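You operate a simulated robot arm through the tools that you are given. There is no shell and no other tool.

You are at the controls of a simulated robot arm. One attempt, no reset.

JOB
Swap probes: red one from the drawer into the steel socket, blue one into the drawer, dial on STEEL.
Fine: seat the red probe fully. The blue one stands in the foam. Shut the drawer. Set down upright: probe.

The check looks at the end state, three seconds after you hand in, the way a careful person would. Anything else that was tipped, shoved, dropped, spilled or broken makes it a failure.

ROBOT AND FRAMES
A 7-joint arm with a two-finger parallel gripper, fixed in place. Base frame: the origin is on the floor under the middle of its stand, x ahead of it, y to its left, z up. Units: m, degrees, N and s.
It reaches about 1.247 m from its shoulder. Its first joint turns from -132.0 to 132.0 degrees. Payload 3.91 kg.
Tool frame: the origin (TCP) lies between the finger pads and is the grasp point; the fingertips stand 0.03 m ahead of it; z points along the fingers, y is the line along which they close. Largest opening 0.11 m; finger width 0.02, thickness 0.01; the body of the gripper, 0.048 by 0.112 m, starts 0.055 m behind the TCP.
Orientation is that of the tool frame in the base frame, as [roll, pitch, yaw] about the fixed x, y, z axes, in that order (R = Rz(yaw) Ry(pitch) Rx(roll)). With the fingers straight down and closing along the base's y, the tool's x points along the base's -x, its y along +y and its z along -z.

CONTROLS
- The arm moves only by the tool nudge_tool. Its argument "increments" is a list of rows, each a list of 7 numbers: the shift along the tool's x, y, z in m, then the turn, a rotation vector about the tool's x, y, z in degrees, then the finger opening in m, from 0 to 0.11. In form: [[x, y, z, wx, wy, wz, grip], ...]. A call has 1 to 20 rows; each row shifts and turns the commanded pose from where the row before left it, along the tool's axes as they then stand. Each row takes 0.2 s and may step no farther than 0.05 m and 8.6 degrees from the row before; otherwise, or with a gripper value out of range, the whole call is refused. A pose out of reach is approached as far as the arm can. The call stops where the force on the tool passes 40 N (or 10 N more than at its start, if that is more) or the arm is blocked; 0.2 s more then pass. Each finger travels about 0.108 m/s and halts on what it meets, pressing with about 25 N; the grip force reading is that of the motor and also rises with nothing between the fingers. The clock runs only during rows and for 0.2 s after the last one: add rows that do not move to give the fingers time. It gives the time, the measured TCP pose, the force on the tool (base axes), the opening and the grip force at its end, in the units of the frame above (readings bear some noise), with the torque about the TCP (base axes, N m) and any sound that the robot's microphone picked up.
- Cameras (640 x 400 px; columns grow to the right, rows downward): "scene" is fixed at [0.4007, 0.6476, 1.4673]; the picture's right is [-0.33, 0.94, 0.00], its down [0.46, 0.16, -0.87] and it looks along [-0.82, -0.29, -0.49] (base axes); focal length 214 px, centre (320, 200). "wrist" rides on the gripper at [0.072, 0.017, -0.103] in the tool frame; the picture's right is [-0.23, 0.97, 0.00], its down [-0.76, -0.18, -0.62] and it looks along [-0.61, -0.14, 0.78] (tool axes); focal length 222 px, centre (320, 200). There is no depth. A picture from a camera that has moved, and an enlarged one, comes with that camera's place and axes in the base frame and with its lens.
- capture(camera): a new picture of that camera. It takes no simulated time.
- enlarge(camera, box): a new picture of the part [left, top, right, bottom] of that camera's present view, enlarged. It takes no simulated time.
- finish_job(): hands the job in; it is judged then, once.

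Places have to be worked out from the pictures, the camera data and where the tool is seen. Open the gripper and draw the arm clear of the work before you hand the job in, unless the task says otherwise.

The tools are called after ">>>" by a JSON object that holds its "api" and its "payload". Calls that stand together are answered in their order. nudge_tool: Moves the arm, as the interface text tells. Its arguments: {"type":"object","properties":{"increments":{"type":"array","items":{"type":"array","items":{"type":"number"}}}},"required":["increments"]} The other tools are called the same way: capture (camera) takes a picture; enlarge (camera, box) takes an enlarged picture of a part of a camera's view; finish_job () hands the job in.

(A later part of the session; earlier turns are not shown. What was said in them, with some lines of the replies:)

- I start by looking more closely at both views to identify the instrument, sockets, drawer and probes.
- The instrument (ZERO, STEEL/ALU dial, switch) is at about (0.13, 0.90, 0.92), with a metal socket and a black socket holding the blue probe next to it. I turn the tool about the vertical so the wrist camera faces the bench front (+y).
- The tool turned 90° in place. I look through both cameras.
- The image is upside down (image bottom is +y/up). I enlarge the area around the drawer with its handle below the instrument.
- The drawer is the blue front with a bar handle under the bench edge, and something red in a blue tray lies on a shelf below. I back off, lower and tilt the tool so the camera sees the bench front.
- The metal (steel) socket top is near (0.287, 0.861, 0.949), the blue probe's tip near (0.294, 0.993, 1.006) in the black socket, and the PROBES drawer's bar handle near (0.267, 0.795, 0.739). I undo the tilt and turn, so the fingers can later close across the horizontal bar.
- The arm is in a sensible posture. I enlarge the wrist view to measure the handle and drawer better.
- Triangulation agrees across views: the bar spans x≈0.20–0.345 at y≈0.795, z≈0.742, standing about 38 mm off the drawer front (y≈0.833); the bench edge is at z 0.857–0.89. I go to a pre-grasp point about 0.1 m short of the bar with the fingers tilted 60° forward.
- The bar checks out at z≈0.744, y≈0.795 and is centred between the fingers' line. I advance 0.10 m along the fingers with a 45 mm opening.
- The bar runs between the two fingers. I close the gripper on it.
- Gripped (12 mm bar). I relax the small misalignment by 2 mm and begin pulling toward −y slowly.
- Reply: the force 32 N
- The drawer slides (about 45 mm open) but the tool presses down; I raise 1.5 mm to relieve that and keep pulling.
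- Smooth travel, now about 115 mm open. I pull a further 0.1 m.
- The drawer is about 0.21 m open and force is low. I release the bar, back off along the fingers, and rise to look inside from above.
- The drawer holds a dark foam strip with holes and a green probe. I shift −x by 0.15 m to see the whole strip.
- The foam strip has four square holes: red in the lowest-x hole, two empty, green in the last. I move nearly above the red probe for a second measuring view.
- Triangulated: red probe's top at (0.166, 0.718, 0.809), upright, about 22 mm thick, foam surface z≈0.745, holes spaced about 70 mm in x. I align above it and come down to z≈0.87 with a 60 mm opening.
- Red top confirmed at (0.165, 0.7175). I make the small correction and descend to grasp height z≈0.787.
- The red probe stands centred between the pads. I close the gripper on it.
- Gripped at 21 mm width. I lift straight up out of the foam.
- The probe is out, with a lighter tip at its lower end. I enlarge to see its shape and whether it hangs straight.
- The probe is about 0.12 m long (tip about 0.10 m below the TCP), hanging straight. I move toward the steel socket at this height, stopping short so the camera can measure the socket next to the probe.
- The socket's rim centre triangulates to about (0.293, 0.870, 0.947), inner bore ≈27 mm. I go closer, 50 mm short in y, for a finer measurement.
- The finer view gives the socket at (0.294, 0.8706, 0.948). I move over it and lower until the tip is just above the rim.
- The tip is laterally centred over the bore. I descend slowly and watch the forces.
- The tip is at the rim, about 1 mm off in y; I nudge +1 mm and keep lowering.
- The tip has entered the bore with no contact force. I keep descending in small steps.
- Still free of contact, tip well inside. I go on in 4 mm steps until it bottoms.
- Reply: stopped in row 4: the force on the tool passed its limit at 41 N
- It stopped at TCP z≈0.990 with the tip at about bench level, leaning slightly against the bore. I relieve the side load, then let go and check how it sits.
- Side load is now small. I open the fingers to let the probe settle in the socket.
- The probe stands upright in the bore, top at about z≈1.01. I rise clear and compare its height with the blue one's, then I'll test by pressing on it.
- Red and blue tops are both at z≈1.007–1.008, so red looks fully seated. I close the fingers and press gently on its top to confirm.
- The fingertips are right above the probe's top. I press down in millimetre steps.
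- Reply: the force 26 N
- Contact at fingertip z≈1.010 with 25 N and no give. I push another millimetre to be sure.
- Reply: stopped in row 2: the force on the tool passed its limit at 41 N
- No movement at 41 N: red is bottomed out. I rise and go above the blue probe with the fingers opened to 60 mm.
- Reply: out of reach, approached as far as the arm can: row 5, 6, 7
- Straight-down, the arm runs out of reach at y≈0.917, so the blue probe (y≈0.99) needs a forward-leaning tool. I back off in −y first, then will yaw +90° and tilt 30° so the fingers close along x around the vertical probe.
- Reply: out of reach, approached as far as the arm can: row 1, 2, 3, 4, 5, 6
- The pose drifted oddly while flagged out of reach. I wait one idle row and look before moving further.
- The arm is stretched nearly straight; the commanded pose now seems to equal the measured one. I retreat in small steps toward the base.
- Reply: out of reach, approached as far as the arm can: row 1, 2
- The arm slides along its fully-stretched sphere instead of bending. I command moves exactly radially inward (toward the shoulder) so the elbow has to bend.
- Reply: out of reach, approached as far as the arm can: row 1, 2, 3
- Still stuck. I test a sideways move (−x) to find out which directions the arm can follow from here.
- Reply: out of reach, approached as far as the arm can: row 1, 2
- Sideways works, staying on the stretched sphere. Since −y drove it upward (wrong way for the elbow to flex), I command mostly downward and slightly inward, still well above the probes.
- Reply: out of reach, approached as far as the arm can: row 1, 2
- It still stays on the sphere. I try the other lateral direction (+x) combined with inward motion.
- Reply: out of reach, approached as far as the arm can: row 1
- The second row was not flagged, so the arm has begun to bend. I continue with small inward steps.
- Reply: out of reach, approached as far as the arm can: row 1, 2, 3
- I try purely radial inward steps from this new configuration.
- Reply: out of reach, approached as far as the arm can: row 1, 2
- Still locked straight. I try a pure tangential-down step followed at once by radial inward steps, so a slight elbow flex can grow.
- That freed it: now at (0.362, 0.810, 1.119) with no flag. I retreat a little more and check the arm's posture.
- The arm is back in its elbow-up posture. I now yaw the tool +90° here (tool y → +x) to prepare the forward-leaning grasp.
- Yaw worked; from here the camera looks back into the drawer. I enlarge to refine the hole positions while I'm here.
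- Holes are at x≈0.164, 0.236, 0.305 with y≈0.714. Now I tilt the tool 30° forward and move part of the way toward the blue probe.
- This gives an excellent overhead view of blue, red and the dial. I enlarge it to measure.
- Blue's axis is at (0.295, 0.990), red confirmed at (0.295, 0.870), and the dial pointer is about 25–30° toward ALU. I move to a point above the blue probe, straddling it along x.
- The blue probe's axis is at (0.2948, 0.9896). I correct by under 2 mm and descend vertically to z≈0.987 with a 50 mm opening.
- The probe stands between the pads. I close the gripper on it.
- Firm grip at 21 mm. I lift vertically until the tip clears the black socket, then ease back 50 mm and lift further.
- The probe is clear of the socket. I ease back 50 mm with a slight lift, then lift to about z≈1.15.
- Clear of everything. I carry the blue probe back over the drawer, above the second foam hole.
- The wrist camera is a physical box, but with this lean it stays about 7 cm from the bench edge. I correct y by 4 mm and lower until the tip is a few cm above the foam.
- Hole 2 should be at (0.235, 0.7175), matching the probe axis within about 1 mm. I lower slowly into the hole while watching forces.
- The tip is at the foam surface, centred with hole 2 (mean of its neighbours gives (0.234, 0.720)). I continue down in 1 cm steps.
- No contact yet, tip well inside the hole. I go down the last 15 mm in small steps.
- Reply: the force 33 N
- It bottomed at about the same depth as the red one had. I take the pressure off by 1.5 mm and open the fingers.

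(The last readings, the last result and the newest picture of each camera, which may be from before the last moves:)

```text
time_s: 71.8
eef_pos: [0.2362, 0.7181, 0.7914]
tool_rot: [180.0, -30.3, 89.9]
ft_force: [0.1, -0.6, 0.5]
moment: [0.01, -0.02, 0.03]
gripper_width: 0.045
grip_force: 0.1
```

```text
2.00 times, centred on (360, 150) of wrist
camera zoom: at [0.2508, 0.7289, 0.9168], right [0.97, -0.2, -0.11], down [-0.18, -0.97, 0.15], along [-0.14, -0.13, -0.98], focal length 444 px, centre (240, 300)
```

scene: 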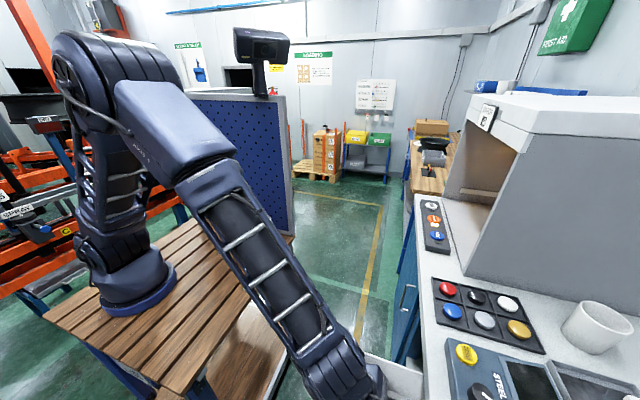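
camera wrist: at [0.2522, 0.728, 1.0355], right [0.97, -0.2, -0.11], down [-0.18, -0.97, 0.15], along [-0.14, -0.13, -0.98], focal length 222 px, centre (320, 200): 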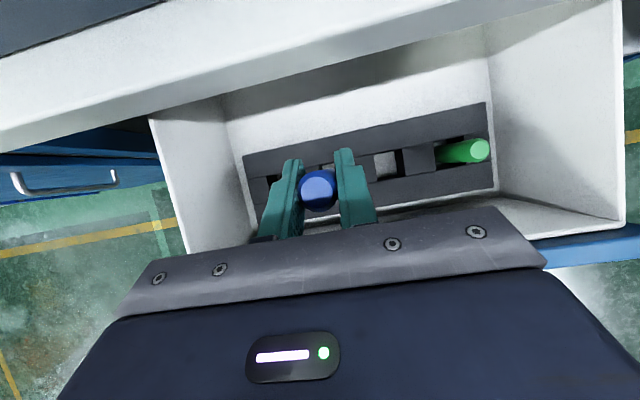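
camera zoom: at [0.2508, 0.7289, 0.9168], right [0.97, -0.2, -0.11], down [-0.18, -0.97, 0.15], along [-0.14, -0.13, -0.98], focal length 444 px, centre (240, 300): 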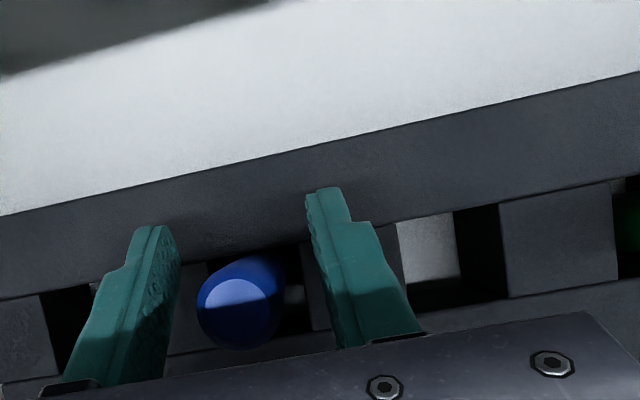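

The blue probe is in the hole; the drawer seems to have slid out a few mm with it. I rise vertically and look at how it stands.

>>> {"api": "nudge_tool", "payload": {"increments": [[0.0101, 0, -0.0173, 0, 0, 0, 0.045], [0.0151, 0, -0.0259, 0, 0, 0, 0.045], [0.0202, 0, -0.0345, 0, 0, 0, 0.05], [0.0202, 0, -0.0345, 0, 0, 0, 0.06], [0.0202, 0, -0.0345, 0, 0, 0, 0.06], [0.0202, 0, -0.0345, 0, 0, 0, 0.06], [0.0202, 0, -0.0345, 0, 0, 0, 0.06], [0, 0, 0, 0, 0, 0, 0.06]]}}

>>> {"api": "capture", "payload": {"camera": "wrist"}}

>>> {"api": "enlarge", "payload": {"camera": "wrist", "box": [220, 60, 480, 240]}}

```text
time_s: 73.6
eef_pos: [0.2361, 0.719, 1.0406]
tool_rot: [179.9, -30.3, 90.0]
ft_force: [1.1, -0.3, -0.6]
moment: [-0.02, -0.01, 0.01]
gripper_width: 0.06
grip_force: 0.1
```

```text
taken
camera wrist: at [0.2525, 0.7295, 1.1678], right [0.97, -0.2, -0.11], down [-0.18, -0.97, 0.15], along [-0.14, -0.13, -0.98], focal length 222 px, centre (320, 200)
```

wrist: 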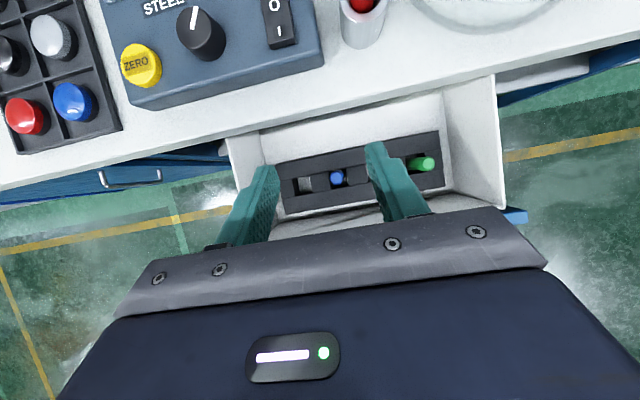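

```text
2.22 times, centred on (350, 150) of wrist
camera zoom: at [0.2525, 0.7295, 1.1678], right [0.97, -0.2, -0.11], down [-0.18, -0.97, 0.15], along [-0.14, -0.13, -0.98], focal length 494 px, centre (253, 311)
```

zoom: 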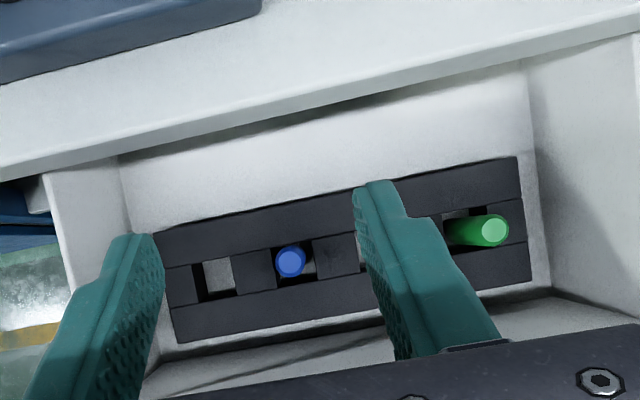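

Blue stands upright in hole 2, next to the green one. I now go back over the drawer front, tilt to about 60° with closed fingers, and lower in front of the drawer to push it shut.

>>> {"api": "nudge_tool", "payload": {"increments": [[-0.0326, 0.0074, -0.0191, 0, 0, 0, 0.06], [-0.0326, 0.0074, -0.0191, 0, 0, 0, 0.04], [-0.0326, 0.0074, -0.0191, 0, 0, 0, 0.02], [-0.0326, 0.0074, -0.0191, 0, 0, 0, 0.0], [-0.0326, 0.0074, -0.0191, 0, 0, 0, 0.0], [0, 0, 0, 0, 7.5, 0, 0.0], [0, 0, 0, 0, 7.5, 0, 0.0], [0, 0, 0, 0, 7.5, 0, 0.0], [0, 0, 0, 0, 7.5, 0, 0.0], [0, 0, 0, 0, 0, 0, 0.0]]}}

>>> {"api": "capture", "payload": {"camera": "wrist"}}

>>> {"api": "capture", "payload": {"camera": "scene"}}

```text
time_s: 75.8
eef_pos: [0.2637, 0.5289, 1.0388]
tool_rot: [-177.9, -54.7, 89.3]
ft_force: [0.4, -0.1, -0.6]
moment: [0.01, 0.0, 0.0]
gripper_width: 0.0
grip_force: 24.8
out of reach, approached as far as the arm can: row 7
```

```text
taken
camera wrist: at [0.2846, 0.4883, 1.1585], right [0.97, -0.11, -0.21], down [-0.17, -0.95, -0.26], along [-0.17, 0.28, -0.94], focal length 222 px, centre (320, 200)
```

wrist: 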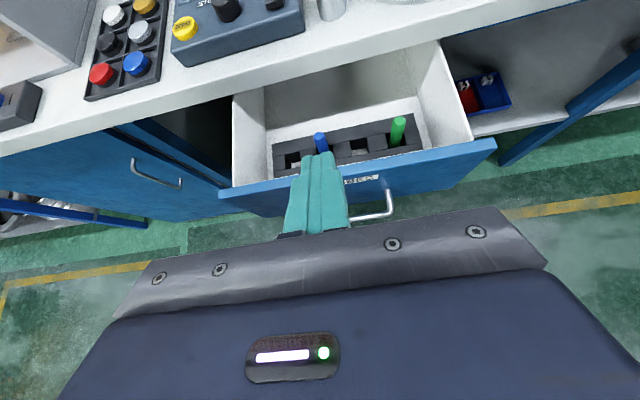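

```text
taken
```

scene: 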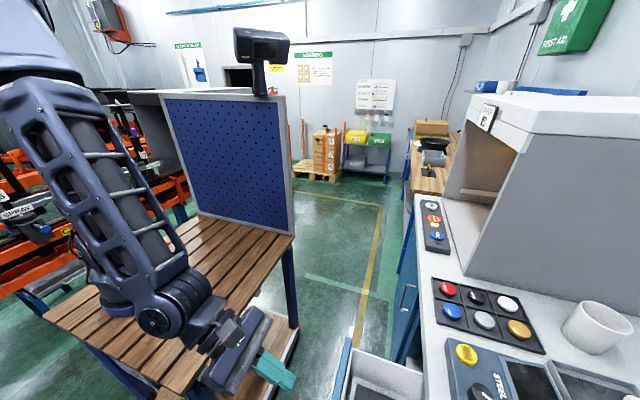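

Tilt ended at about 55° because of a wrist limit, which is fine for pushing. I lower in front of the drawer in two stages.

>>> {"api": "nudge_tool", "payload": {"increments": [[-0.0306, 0.0015, 0.0217, 0, 0, 0, 0.0], [-0.0306, 0.0015, 0.0217, 0, 0, 0, 0.0], [-0.0306, 0.0015, 0.0217, 0, 0, 0, 0.0], [0, 0, 0, 0, 0, 0, 0.0]]}}

>>> {"api": "capture", "payload": {"camera": "wrist"}}

>>> {"api": "capture", "payload": {"camera": "scene"}}

```text
time_s: 76.8
eef_pos: [0.2669, 0.5315, 0.9268]
tool_rot: [-177.9, -54.6, 89.4]
ft_force: [-0.2, 0.6, -0.2]
moment: [0.03, -0.02, -0.01]
gripper_width: 0.0
grip_force: 25.2
```

```text
taken
camera wrist: at [0.2863, 0.4898, 1.0456], right [0.97, -0.11, -0.21], down [-0.17, -0.95, -0.26], along [-0.17, 0.28, -0.94], focal length 222 px, centre (320, 200)
```

wrist: 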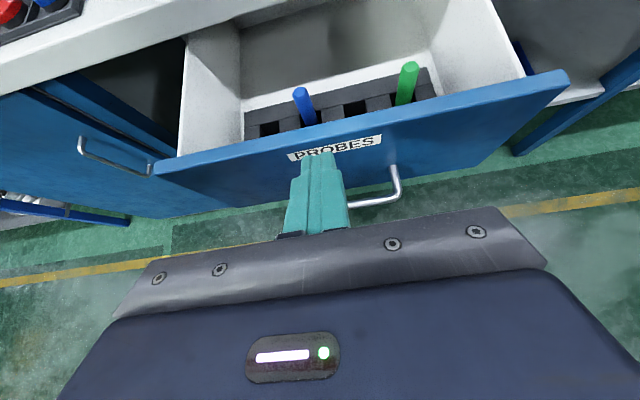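

```text
taken
```

scene: 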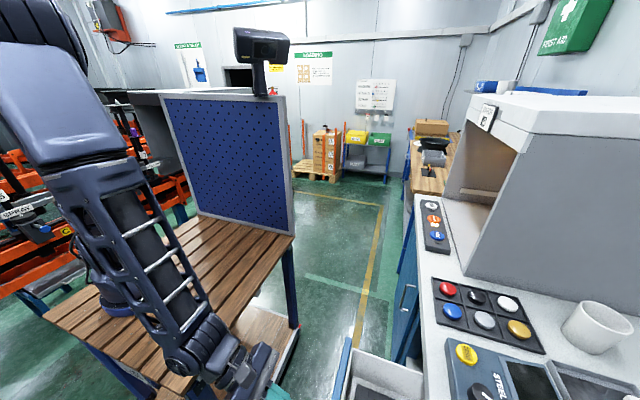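

Blue and green both look upright, and the fingers are in front of the drawer face. I lower to the push height (tips at z≈0.80, above the handle bar).

>>> {"api": "nudge_tool", "payload": {"increments": [[-0.0306, 0.0015, 0.0217, 0, 0, 0, 0.0], [-0.0306, 0.0015, 0.0217, 0, 0, 0, 0.0], [-0.0306, 0.0015, 0.0217, 0, 0, 0, 0.0], [0, 0, 0, 0, 0, 0, 0.0]]}}

>>> {"api": "capture", "payload": {"camera": "wrist"}}

```text
time_s: 77.8
eef_pos: [0.2695, 0.5298, 0.8156]
tool_rot: [-177.9, -54.6, 89.4]
ft_force: [0.0, 0.2, 0.2]
moment: [-0.01, -0.01, -0.02]
gripper_width: 0.0001
grip_force: 25.3
```

```text
taken
camera wrist: at [0.2883, 0.4884, 0.9339], right [0.97, -0.11, -0.21], down [-0.17, -0.95, -0.26], along [-0.17, 0.28, -0.94], focal length 222 px, centre (320, 200)
```

wrist: 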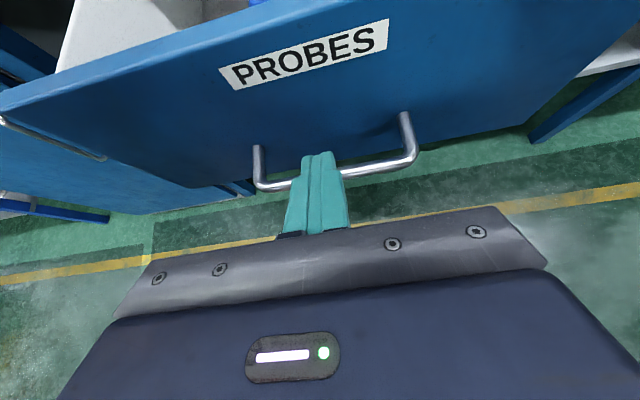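

Tips are above the bar, facing the drawer's label. I push toward +y in moderate steps.

>>> {"api": "nudge_tool", "payload": {"increments": [[0.0145, 0, 0.0204, 0, 0, 0, 0.0], [0.0145, 0, 0.0204, 0, 0, 0, 0.0], [0.0087, 0, 0.0122, 0, 0, 0, 0.0], [0.0087, 0, 0.0122, 0, 0, 0, 0.0], [0.0087, 0, 0.0122, 0, 0, 0, 0.0], [0.0087, 0, 0.0122, 0, 0, 0, 0.0]]}}

>>> {"api": "capture", "payload": {"camera": "wrist"}}

```text
time_s: 79.2
eef_pos: [0.2665, 0.6393, 0.8139]
tool_rot: [-177.8, -54.6, 89.3]
ft_force: [0.0, -0.5, -0.3]
moment: [0.0, 0.0, -0.01]
gripper_width: 0.0
grip_force: 24.6
```

```text
taken
camera wrist: at [0.2863, 0.5993, 0.9325], right [0.97, -0.11, -0.21], down [-0.17, -0.95, -0.26], along [-0.17, 0.28, -0.94], focal length 222 px, centre (320, 200)
```

wrist: 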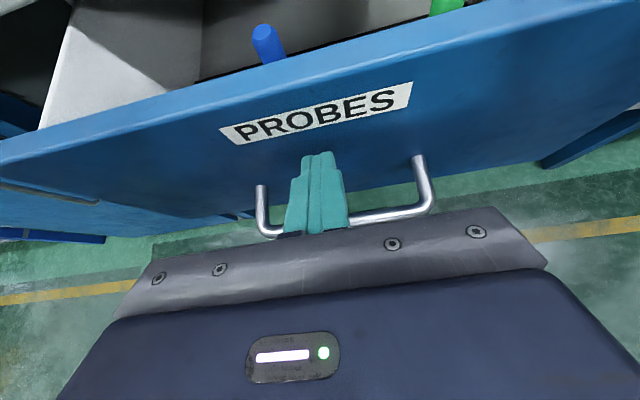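

The drawer is moving with very little force. I keep pushing.

>>> {"api": "nudge_tool", "payload": {"increments": [[0.0116, 0, 0.0163, 0, 0, 0, 0.0], [0.0116, 0, 0.0163, 0, 0, 0, 0.0], [0.0116, 0, 0.0163, 0, 0, 0, 0.0], [0.0116, 0, 0.0163, 0, 0, 0, 0.0], [0.0116, 0, 0.0163, 0, 0, 0, 0.0], [0.0116, 0, 0.0163, 0, 0, 0, 0.0], [0.0058, 0, 0.0082, 0, 0, 0, 0.0]]}}

>>> {"api": "capture", "payload": {"camera": "wrist"}}

```text
time_s: 80.8
eef_pos: [0.2646, 0.7696, 0.8137]
tool_rot: [-177.9, -54.5, 89.3]
ft_force: [0.0, 0.0, -0.3]
moment: [-0.01, -0.04, -0.02]
gripper_width: 0.0
grip_force: 24.8
```

```text
taken
camera wrist: at [0.2845, 0.7281, 0.9326], right [0.97, -0.11, -0.21], down [-0.17, -0.95, -0.26], along [-0.17, 0.28, -0.94], focal length 222 px, centre (320, 200)
```

wrist: 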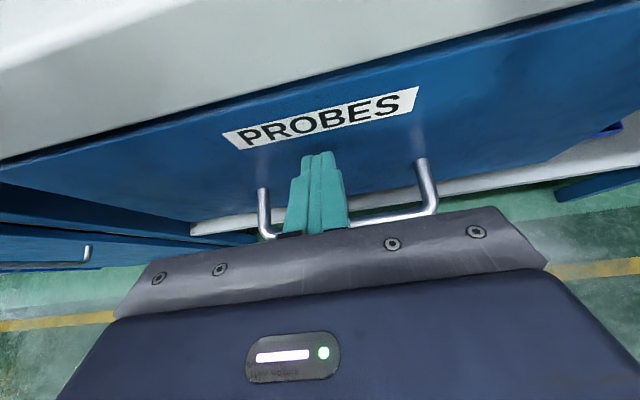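

About 4 cm left. I push on in 1 cm and then smaller steps until it stops.

>>> {"api": "nudge_tool", "payload": {"increments": [[0.0058, 0, 0.0082, 0, 0, 0, 0.0], [0.0058, 0, 0.0082, 0, 0, 0, 0.0], [0.0058, 0, 0.0082, 0, 0, 0, 0.0], [0.0023, 0, 0.0033, 0, 0, 0, 0.0], [0.0023, 0, 0.0033, 0, 0, 0, 0.0], [0.0012, 0, 0.0016, 0, 0, 0, 0.0]]}}

>>> {"api": "capture", "payload": {"camera": "wrist"}}

```text
time_s: 81.6
eef_pos: [0.2647, 0.7959, 0.8133]
tool_rot: [-177.9, -54.4, 89.3]
ft_force: [-3.0, -29.9, 15.4]
moment: [0.2, 0.06, 0.02]
gripper_width: 0.0001
grip_force: 24.9
stopped in row 4: the force on the tool passed its limit at 63 N (the readings are from after the stop); the commanded pose is now the measured one
```

```text
taken
camera wrist: at [0.2845, 0.7546, 0.9333], right [0.97, -0.12, -0.21], down [-0.17, -0.95, -0.25], along [-0.17, 0.28, -0.95], focal length 222 px, centre (320, 200)
```

wrist: 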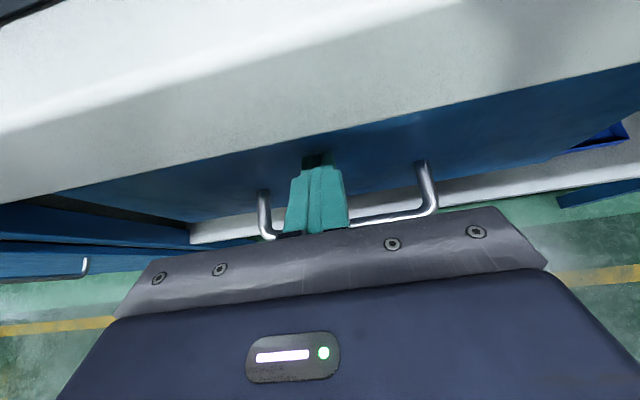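

It stopped hard with the face at about y≈0.83, where it was originally. I back off and will return to an earlier camera pose to compare the closed position with the initial picture.

>>> {"api": "nudge_tool", "payload": {"increments": [[-0.0058, 0, -0.0082, 0, 0, 0, 0.0], [-0.0145, 0, -0.0204, 0, 0, 0, 0.0], [-0.0145, 0, -0.0204, 0, 0, 0, 0.0], [-0.0145, 0, -0.0204, 0, 0, 0, 0.0], [-0.0145, 0, -0.0204, 0, 0, 0, 0.0], [0.0, 0, -0.04, 0, 0, 0, 0.0], [0.02, 0, -0.03, 0, 0, 0, 0.0], [0.03, 0, -0.02, 0, 0, 0, 0.0], [0, 0, 0, 0, 0, 0, 0.0]]}}

>>> {"api": "capture", "payload": {"camera": "wrist"}}

>>> {"api": "enlarge", "payload": {"camera": "wrist", "box": [120, 40, 560, 240]}}

```text
time_s: 83.6
eef_pos: [0.2698, 0.6406, 0.9084]
tool_rot: [-178.0, -54.4, 89.2]
ft_force: [-0.2, -0.5, -0.3]
moment: [-0.02, 0.01, 0.01]
gripper_width: 0.0
grip_force: 25.3
```

```text
taken
camera wrist: at [0.2897, 0.5994, 1.0271], right [0.97, -0.12, -0.21], down [-0.17, -0.95, -0.25], along [-0.17, 0.28, -0.95], focal length 222 px, centre (320, 200)
```

wrist: 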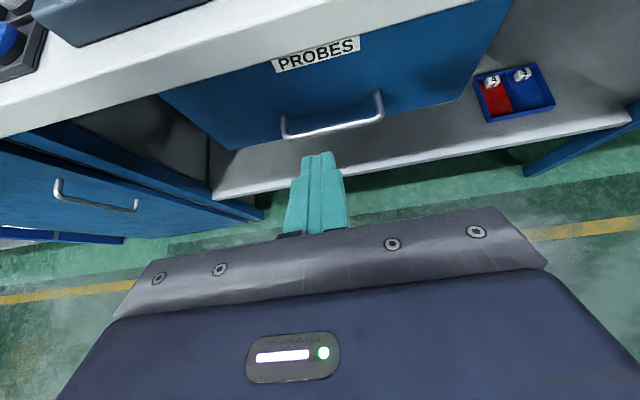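

```text
1.45 times, centred on (340, 140) of wrist
camera zoom: at [0.2897, 0.5994, 1.0271], right [0.97, -0.12, -0.21], down [-0.17, -0.95, -0.25], along [-0.17, 0.28, -0.95], focal length 323 px, centre (291, 287)
```

zoom: 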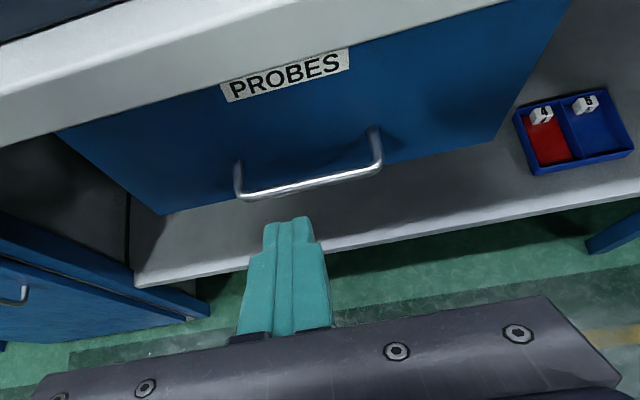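

The face now measures y≈0.832, as before opening. To be sure it is fully shut, I turn back to the earlier orientation and revisit the camera pose from t=9 s for a like-for-like comparison.

>>> {"api": "nudge_tool", "payload": {"increments": [[0, 0, -0.02, 0, 0, -8.2, 0.03], [0, 0, -0.02, 0, 0, -8.2, 0.06], [0, 0, -0.02, 0, 0, -8.2, 0.11], [0, 0, -0.02, 0, 0, -8.2, 0.11], [0, 0, 0, 0, 0, -8.2, 0.11], [0, 0, 0, 0, 0, -8.2, 0.11], [0, 0, 0, 0, 0, -8.2, 0.11], [0, 0, 0, 0, 0, -8.2, 0.11], [0, 0, 0, 0, 0, -8.2, 0.11], [0, 0, 0, 0, 0, -8.2, 0.11], [0, 0, 0, 0, 0, -8, 0.11]]}}

```text
time_s: 86.0
eef_pos: [0.2711, 0.5777, 0.9533]
tool_rot: [125.6, -1.1, -179.0]
ft_force: [0.3, -1.2, 0.3]
moment: [-0.01, 0.01, 0.0]
gripper_width: 0.1102
grip_force: 0.0
```

I move to the reference camera pose and fine-correct the orientation.

>>> {"api": "nudge_tool", "payload": {"increments": [[0.0238, 0.0186, -0.0259, 0, 0, 0, 0.11], [0.0238, 0.0186, -0.0259, 0, 0, 0, 0.11], [0.0238, 0.0186, -0.0259, 0, 0, 0, 0.11], [0.0238, 0.0186, -0.0259, 0, 0, 0, 0.11], [0, 0, 0, 4.5, -1.45, -0.3, 0.11], [0, 0, 0, 0, 0, 0, 0.11]]}}

>>> {"api": "enlarge", "payload": {"camera": "wrist", "box": [220, 0, 480, 240]}}

```text
time_s: 87.4
eef_pos: [0.18, 0.5345, 1.0757]
tool_rot: [130.2, -0.1, -179.9]
ft_force: [0.6, 0.9, 0.1]
moment: [-0.02, 0.0, -0.01]
gripper_width: 0.1101
grip_force: 0.0
```

```text
1.67 times, centred on (350, 120) of wrist
camera zoom: at [0.1069, 0.4676, 1.1554], right [0.23, 0.63, 0.74], down [0.76, -0.59, 0.27], along [0.61, 0.51, -0.61], focal length 370 px, centre (270, 333)
```

zoom: 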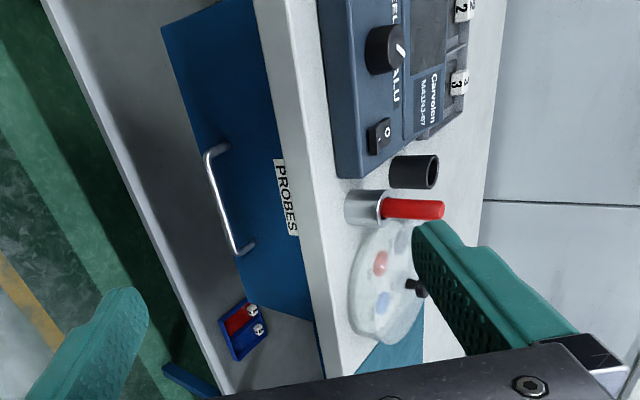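

The drawer, its label and handle line up with the bench edge exactly as in the first picture, so it is shut; red stands in the steel socket. Next the dial: I straighten the tool to vertical and move toward it.

>>> {"api": "nudge_tool", "payload": {"increments": [[0, 0, 0, 8.3, 0, 0, 0.11], [0, 0, 0, 8.3, 0, 0, 0.11], [0, 0, 0, 8.3, 0, 0, 0.11], [0, 0, 0, 8.3, 0, 0, 0.1], [0, 0, 0, 8.3, 0, 0, 0.09], [0, 0, 0, 8.3, 0, 0, 0.08], [0.0054, 0.0379, -0.0064, 0, 0, 0, 0.07], [0.0054, 0.0379, -0.0064, 0, 0, 0, 0.07], [0.0054, 0.0379, -0.0064, 0, 0, 0, 0.07], [0.0054, 0.0379, -0.0064, 0, 0, 0, 0.07], [0.0054, 0.0379, -0.0064, 0, 0, 0, 0.07], [0.0054, 0.0379, -0.0064, 0, 0, 0, 0.07], [0.0054, 0.0379, -0.0064, 0, 0, 0, 0.07], [0, 0, 0, 0, 0, 0, 0.07]]}}

>>> {"api": "capture", "payload": {"camera": "wrist"}}

>>> {"api": "enlarge", "payload": {"camera": "wrist", "box": [260, 20, 500, 220]}}

```text
time_s: 90.4
eef_pos: [0.144, 0.8006, 1.1205]
tool_rot: [179.9, 0.0, -180.0]
ft_force: [0.8, 0.3, -0.5]
moment: [-0.01, 0.01, 0.01]
gripper_width: 0.07
grip_force: 0.1
```

```text
taken
camera wrist: at [0.0713, 0.8173, 1.2245], right [0.23, 0.97, 0.0], down [0.76, -0.18, 0.62], along [0.61, -0.14, -0.78], focal length 222 px, centre (320, 200)
```

wrist: 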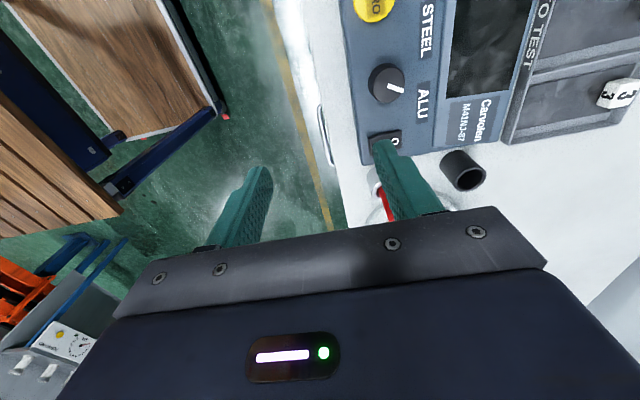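

```text
2.00 times, centred on (380, 120) of wrist
camera zoom: at [0.0713, 0.8173, 1.2245], right [0.23, 0.97, 0.0], down [0.76, -0.18, 0.62], along [0.61, -0.14, -0.78], focal length 444 px, centre (200, 360)
```

zoom: 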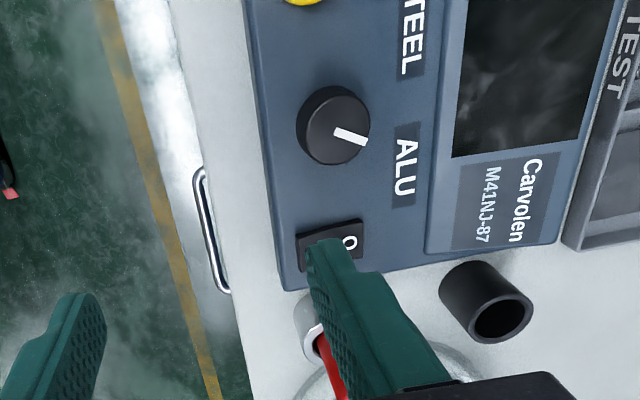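

The knob centre is at about (0.1415, 0.880), top z≈0.953, panel z≈0.93, pointer about 30° toward ALU; STEEL is the mirror position, so about 60° counter-clockwise. I move above the knob.

>>> {"api": "nudge_tool", "payload": {"increments": [[0.0008, 0.0265, 0.02, 0, 0, 0, 0.065], [0.0008, 0.0265, 0.03, 0, 0, 0, 0.065], [0.0009, 0.0264, 0.03, 0, 0, 0, 0.065], [0, 0, 0.02, 0, 0, 0, 0.065], [0, 0, 0, 0, 0, 0, 0.065]]}}

>>> {"api": "capture", "payload": {"camera": "wrist"}}

>>> {"api": "enlarge", "payload": {"camera": "wrist", "box": [220, 80, 420, 240]}}

```text
time_s: 91.6
eef_pos: [0.1406, 0.8798, 1.0215]
tool_rot: [180.0, -0.1, -180.0]
ft_force: [0.0, 0.8, -0.7]
moment: [0.0, 0.0, 0.02]
gripper_width: 0.0652
grip_force: 0.0
```

```text
taken
camera wrist: at [0.0675, 0.8965, 1.1248], right [0.23, 0.97, 0.0], down [0.76, -0.18, 0.62], along [0.61, -0.14, -0.78], focal length 222 px, centre (320, 200)
```

wrist: 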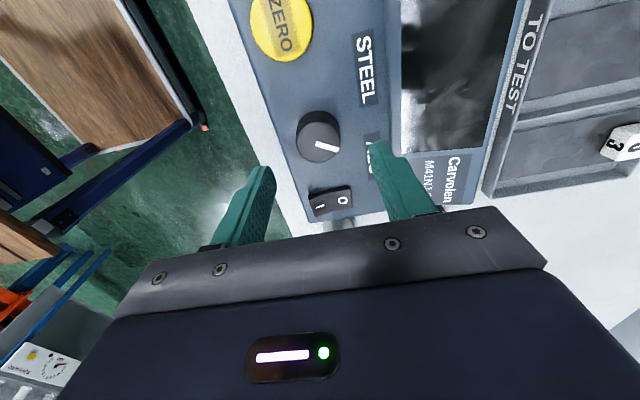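

```text
2.50 times, centred on (320, 160) of wrist
camera zoom: at [0.0675, 0.8965, 1.1248], right [0.23, 0.97, 0.0], down [0.76, -0.18, 0.62], along [0.61, -0.14, -0.78], focal length 555 px, centre (320, 300)
```

zoom: 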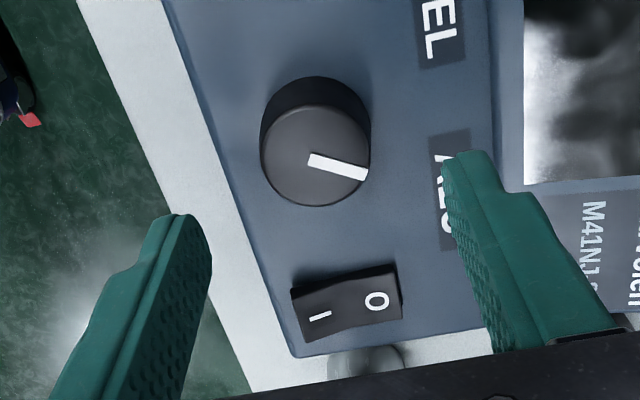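

The knob centre refines to (0.142, 0.877). I correct and descend so the fingertips straddle the knob just above the panel.

>>> {"api": "nudge_tool", "payload": {"increments": [[-0.0014, -0.0025, 0.02, 0, 0, 0, 0.06], [0, 0, 0.02, 0, 0, 0, 0.06], [0, 0, 0.01, 0, 0, 0, 0.06], [0, 0, 0.004, 0, 0, 0, 0.06], [0, 0, 0, 0, 0, 0, 0.06]]}}

>>> {"api": "capture", "payload": {"camera": "wrist"}}

>>> {"api": "enlarge", "payload": {"camera": "wrist", "box": [220, 100, 420, 240]}}

```text
time_s: 92.8
eef_pos: [0.1407, 0.8764, 0.9683]
tool_rot: [180.0, -0.1, 180.0]
ft_force: [-0.2, 0.8, 0.6]
moment: [0.01, -0.03, 0.0]
gripper_width: 0.06
grip_force: 0.0
```

```text
taken
camera wrist: at [0.0676, 0.8939, 1.0713], right [0.23, 0.97, 0.0], down [0.76, -0.18, 0.62], along [0.61, -0.14, -0.78], focal length 222 px, centre (320, 200)
```

wrist: 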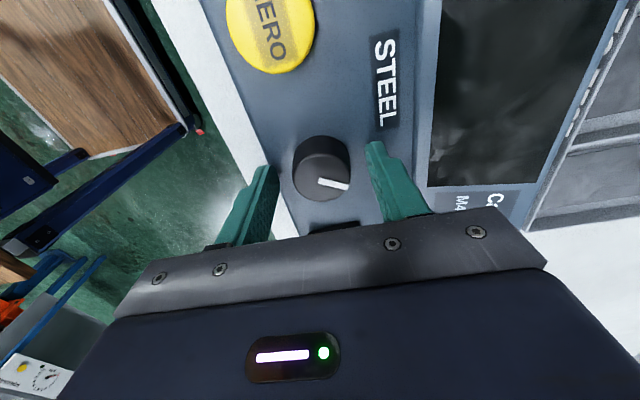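

```text
2.86 times, centred on (320, 170) of wrist
camera zoom: at [0.0676, 0.8939, 1.0713], right [0.23, 0.97, 0.0], down [0.76, -0.18, 0.62], along [0.61, -0.14, -0.78], focal length 635 px, centre (320, 286)
```

zoom: 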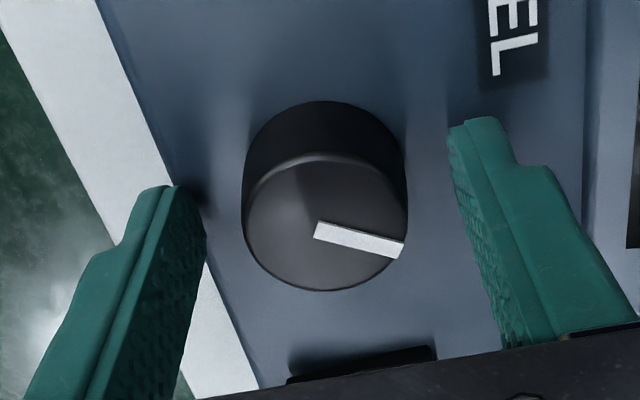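

The knob is centred between the pads and the pointer measures 30° toward ALU. I make a 1 mm correction and close on the knob.

>>> {"api": "nudge_tool", "payload": {"increments": [[-0.0012, 0.0008, 0.0005, 0, 0, 0, 0.05], [0, 0, 0, 0, 0, 0, 0.03], [0, 0, 0, 0, 0, 0, 0.02], [0, 0, 0, 0, 0, 0, 0.02], [0, 0, 0, 0, 0, 0, 0.02]]}}

>>> {"api": "enlarge", "payload": {"camera": "wrist", "box": [220, 100, 420, 240]}}

```text
time_s: 94.0
eef_pos: [0.1422, 0.878, 0.967]
tool_rot: [179.9, -0.1, -180.0]
ft_force: [2.1, 0.2, -0.7]
moment: [0.01, -0.07, 0.06]
gripper_width: 0.0372
grip_force: 45.7
```

```text
2.86 times, centred on (320, 170) of wrist
camera zoom: at [0.0691, 0.8949, 1.0707], right [0.23, 0.97, 0.0], down [0.76, -0.18, 0.62], along [0.61, -0.14, -0.78], focal length 635 px, centre (320, 286)
```

zoom: 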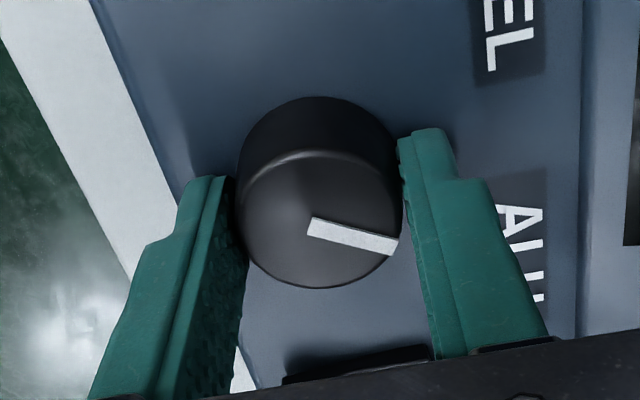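

Gripped at 37 mm. I rotate counter-clockwise (seen from above), first 32°, and check.

>>> {"api": "nudge_tool", "payload": {"increments": [[0, 0, 0, 0, 0, -8, 0.02], [0, 0, 0, 0, 0, -8, 0.02], [0, 0, 0, 0, 0, -8, 0.02], [0, 0, 0, 0, 0, -8, 0.02], [0, 0, 0, 0, 0, 0, 0.02]]}}

>>> {"api": "enlarge", "payload": {"camera": "wrist", "box": [220, 60, 460, 240]}}

```text
time_s: 95.2
eef_pos: [0.1425, 0.8784, 0.9677]
tool_rot: [179.9, 0.0, -148.0]
ft_force: [-3.2, 19.2, 0.5]
moment: [0.47, 0.35, -0.04]
gripper_width: 0.0368
grip_force: 45.3
```

```text
2.22 times, centred on (340, 150) of wrist
camera zoom: at [0.0711, 0.8545, 1.0707], right [-0.33, 0.95, 0.0], down [0.74, 0.25, 0.62], along [0.59, 0.2, -0.78], focal length 494 px, centre (276, 311)
```

zoom: 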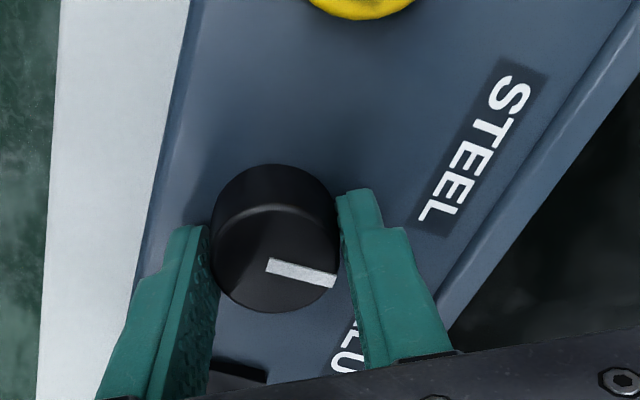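

The pointer turns with the gripper. There is a 19 N side load, so I shift 1 mm in +y and continue the remaining 28°.

>>> {"api": "nudge_tool", "payload": {"increments": [[-0.0005, 0.0009, 0, 0, 0, 0, 0.02], [0, 0, 0, 0, 0, -8, 0.02], [0, 0, 0, 0, 0, -8, 0.02], [0, 0, 0, 0, 0, -8, 0.02], [0, 0, 0, 0, 0, -4, 0.02], [0, 0, 0, 0, 0, 0, 0.02]]}}

>>> {"api": "capture", "payload": {"camera": "wrist"}}

>>> {"api": "enlarge", "payload": {"camera": "wrist", "box": [220, 60, 460, 240]}}

```text
time_s: 96.6
eef_pos: [0.141, 0.8785, 0.967]
tool_rot: [180.0, 0.0, -119.9]
ft_force: [-9.6, -0.9, -0.3]
moment: [-0.07, 0.35, 0.0]
gripper_width: 0.0369
grip_force: 44.7
```

```text
taken
camera wrist: at [0.0902, 0.8249, 1.0707], right [-0.73, 0.68, 0.0], down [0.53, 0.57, 0.62], along [0.42, 0.46, -0.78], focal length 222 px, centre (320, 200)
```

wrist: 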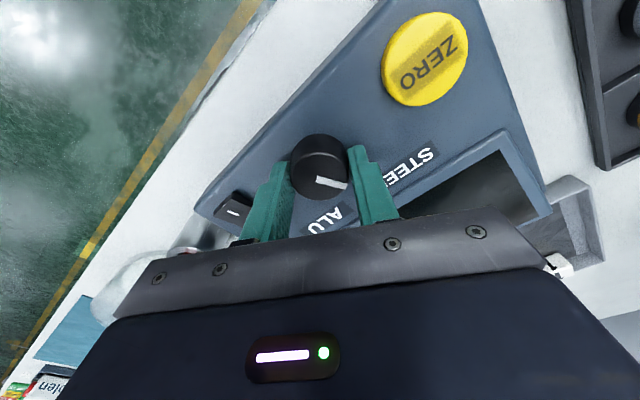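

```text
2.22 times, centred on (340, 150) of wrist
camera zoom: at [0.0902, 0.8249, 1.0707], right [-0.73, 0.68, 0.0], down [0.53, 0.57, 0.62], along [0.42, 0.46, -0.78], focal length 494 px, centre (276, 311)
```

zoom: 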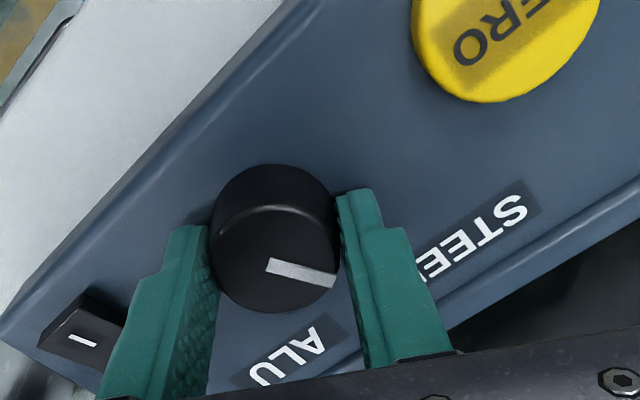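

The pointer now measures 30° toward STEEL, the mirror of its start position. I open the fingers and rise clear, then check that it stays.

>>> {"api": "nudge_tool", "payload": {"increments": [[0, 0, 0, 0, 0, 0, 0.045], [0, 0, 0, 0, 0, 0, 0.06], [0, 0, 0, 0, 0, 0, 0.06], [0, 0, -0.02, 0, 0, 0, 0.06], [0, 0, -0.03, 0, 0, 0, 0.06], [0, 0, -0.04, 0, 0, 0, 0.06], [0, 0, -0.04, 0, 0, 0, 0.06], [0, 0, 0, 0, 0, 0, 0.06]]}}

>>> {"api": "capture", "payload": {"camera": "wrist"}}

>>> {"api": "enlarge", "payload": {"camera": "wrist", "box": [220, 40, 500, 220]}}

```text
time_s: 98.4
eef_pos: [0.1405, 0.8815, 1.097]
tool_rot: [179.9, 0.0, -120.0]
ft_force: [-0.5, 0.3, 0.4]
moment: [0.02, -0.02, 0.02]
gripper_width: 0.0602
grip_force: 0.0
```

```text
taken
camera wrist: at [0.0907, 0.827, 1.2013], right [-0.73, 0.68, 0.0], down [0.54, 0.57, 0.62], along [0.42, 0.46, -0.78], focal length 222 px, centre (320, 200)
```

wrist: 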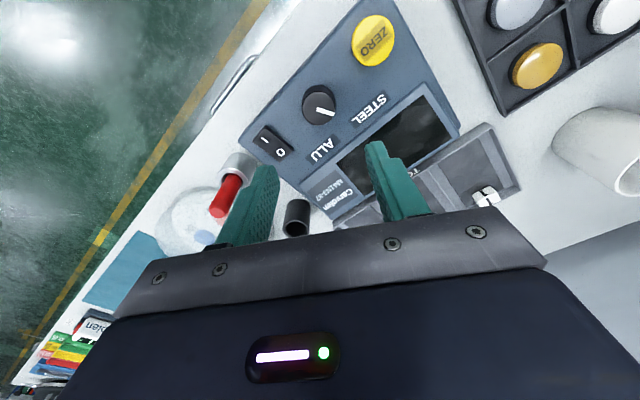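

```text
2.22 times, centred on (360, 130) of wrist
camera zoom: at [0.0907, 0.827, 1.2013], right [-0.73, 0.68, 0.0], down [0.54, 0.57, 0.62], along [0.42, 0.46, -0.78], focal length 494 px, centre (231, 356)
```

zoom: 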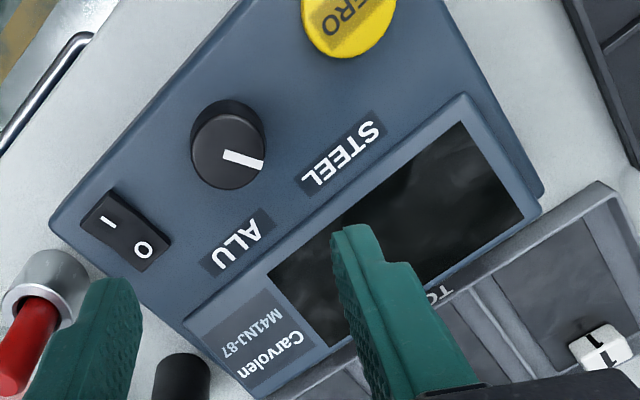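

The dial holds on STEEL after release. I rise and draw back from the bench, turning the tool back, and then inspect everything.

>>> {"api": "nudge_tool", "payload": {"increments": [[0, 0, -0.03, 0, 0, 0, 0.06], [0.02, -0.01, -0.02, 0, 0, 8, 0.06], [0.03, -0.02, 0, 0, 0, 8, 0.06], [0.02, -0.03, 0, 0, 0, 8, 0.06], [0.015, -0.03, 0, 0, 0, 8, 0.06], [0.01, -0.04, 0, 0, 0, 8, 0.08], [0, -0.04, 0, 0, 0, 8, 0.08], [0, -0.04, 0, 0, 0, 8, 0.1], [0, -0.04, 0, 0, 0, 4, 0.11], [0, -0.04, 0, 0, 0, 0, 0.11], [0, 0, 0, 0, 0, 0, 0.11]]}}

>>> {"api": "capture", "payload": {"camera": "wrist"}}

>>> {"api": "capture", "payload": {"camera": "scene"}}

```text
time_s: 100.8
eef_pos: [0.1842, 0.5532, 1.1463]
tool_rot: [180.0, -0.1, -180.0]
ft_force: [0.5, -1.2, 1.4]
moment: [0.01, 0.02, -0.01]
gripper_width: 0.1098
grip_force: 0.0
```

```text
taken
camera wrist: at [0.1112, 0.5698, 1.2494], right [0.23, 0.97, 0.0], down [0.76, -0.18, 0.62], along [0.61, -0.14, -0.78], focal length 222 px, centre (320, 200)
```

wrist: 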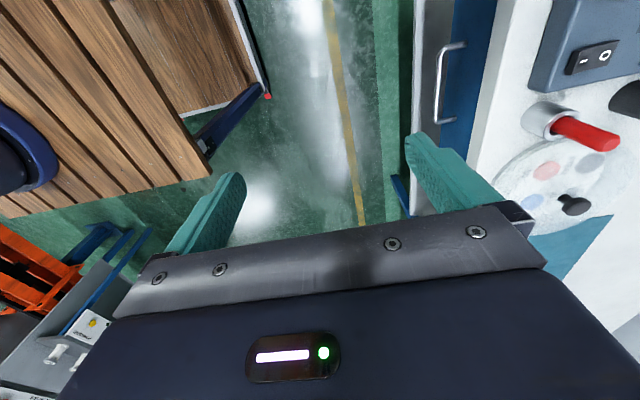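

```text
taken
```

scene: 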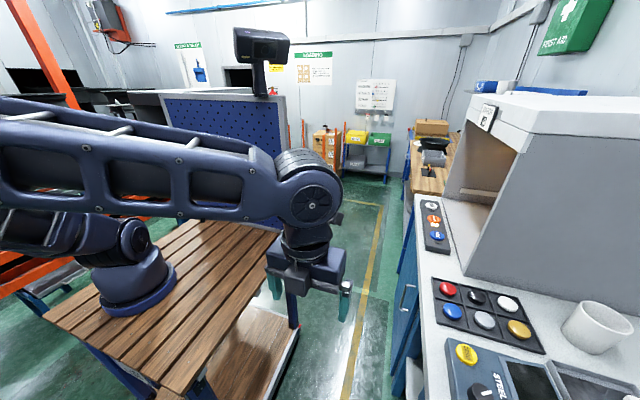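

The scene looks undisturbed. I take a last enlarged look at the drawer front and the red probe from here.

>>> {"api": "enlarge", "payload": {"camera": "wrist", "box": [380, 0, 640, 230]}}

>>> {"api": "enlarge", "payload": {"camera": "scene", "box": [340, 240, 560, 400]}}

```text
1.74 times, centred on (510, 115) of wrist
camera zoom: at [0.1112, 0.5698, 1.2494], right [0.23, 0.97, 0.0], down [0.76, -0.18, 0.62], along [0.61, -0.14, -0.78], focal length 386 px, centre (-10, 348)
```

zoom: 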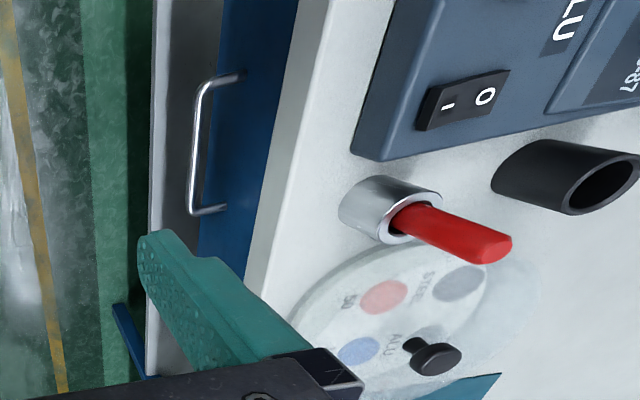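

```text
2.50 times, centred on (450, 320) of scene
camera zoom: at [0.4007, 0.6476, 1.4673], right [-0.33, 0.94, 0.0], down [0.46, 0.16, -0.87], along [-0.82, -0.29, -0.49], focal length 536 px, centre (-5, -100)
```

zoom: 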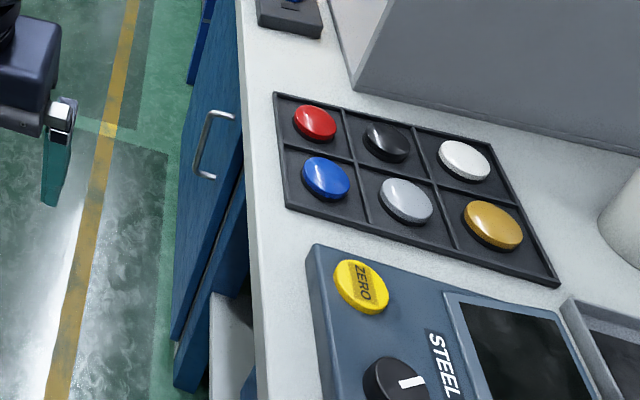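

Drawer shut, red standing fully seated in the steel socket, black socket empty with blue in the foam, dial on STEEL, gripper open and clear. I hand the job in.

>>> {"api": "finish_job", "payload": {}}

```text
The job is handed in.
```

The swap is done and handed in. I haven't seen the result of the check.

- **Red probe:** It is in the steel socket and bottomed out. It did not move under a 41 N press, and its top matched the height the blue one had in the black socket.
- **Blue probe:** It stands in the second foam hole of the PROBES drawer. It was upright when I last saw it, before closing the drawer. I couldn't look inside afterwards.
- **Drawer:** It is shut. It hit a hard stop, and its position matches the picture taken before I opened it to within a few millimetres.
- **Dial:** I turned it from ALU to STEEL, and the pointer stayed there after I let go. It sits at the mirror of its starting angle, about 10° short of pointing straight at the label. No click was heard.

At one point the arm over-stretched near the blue probe and stuck until I worked it free, but it touched nothing. In the last pictures nothing on the bench looked moved or tipped. The gripper is open and clear.
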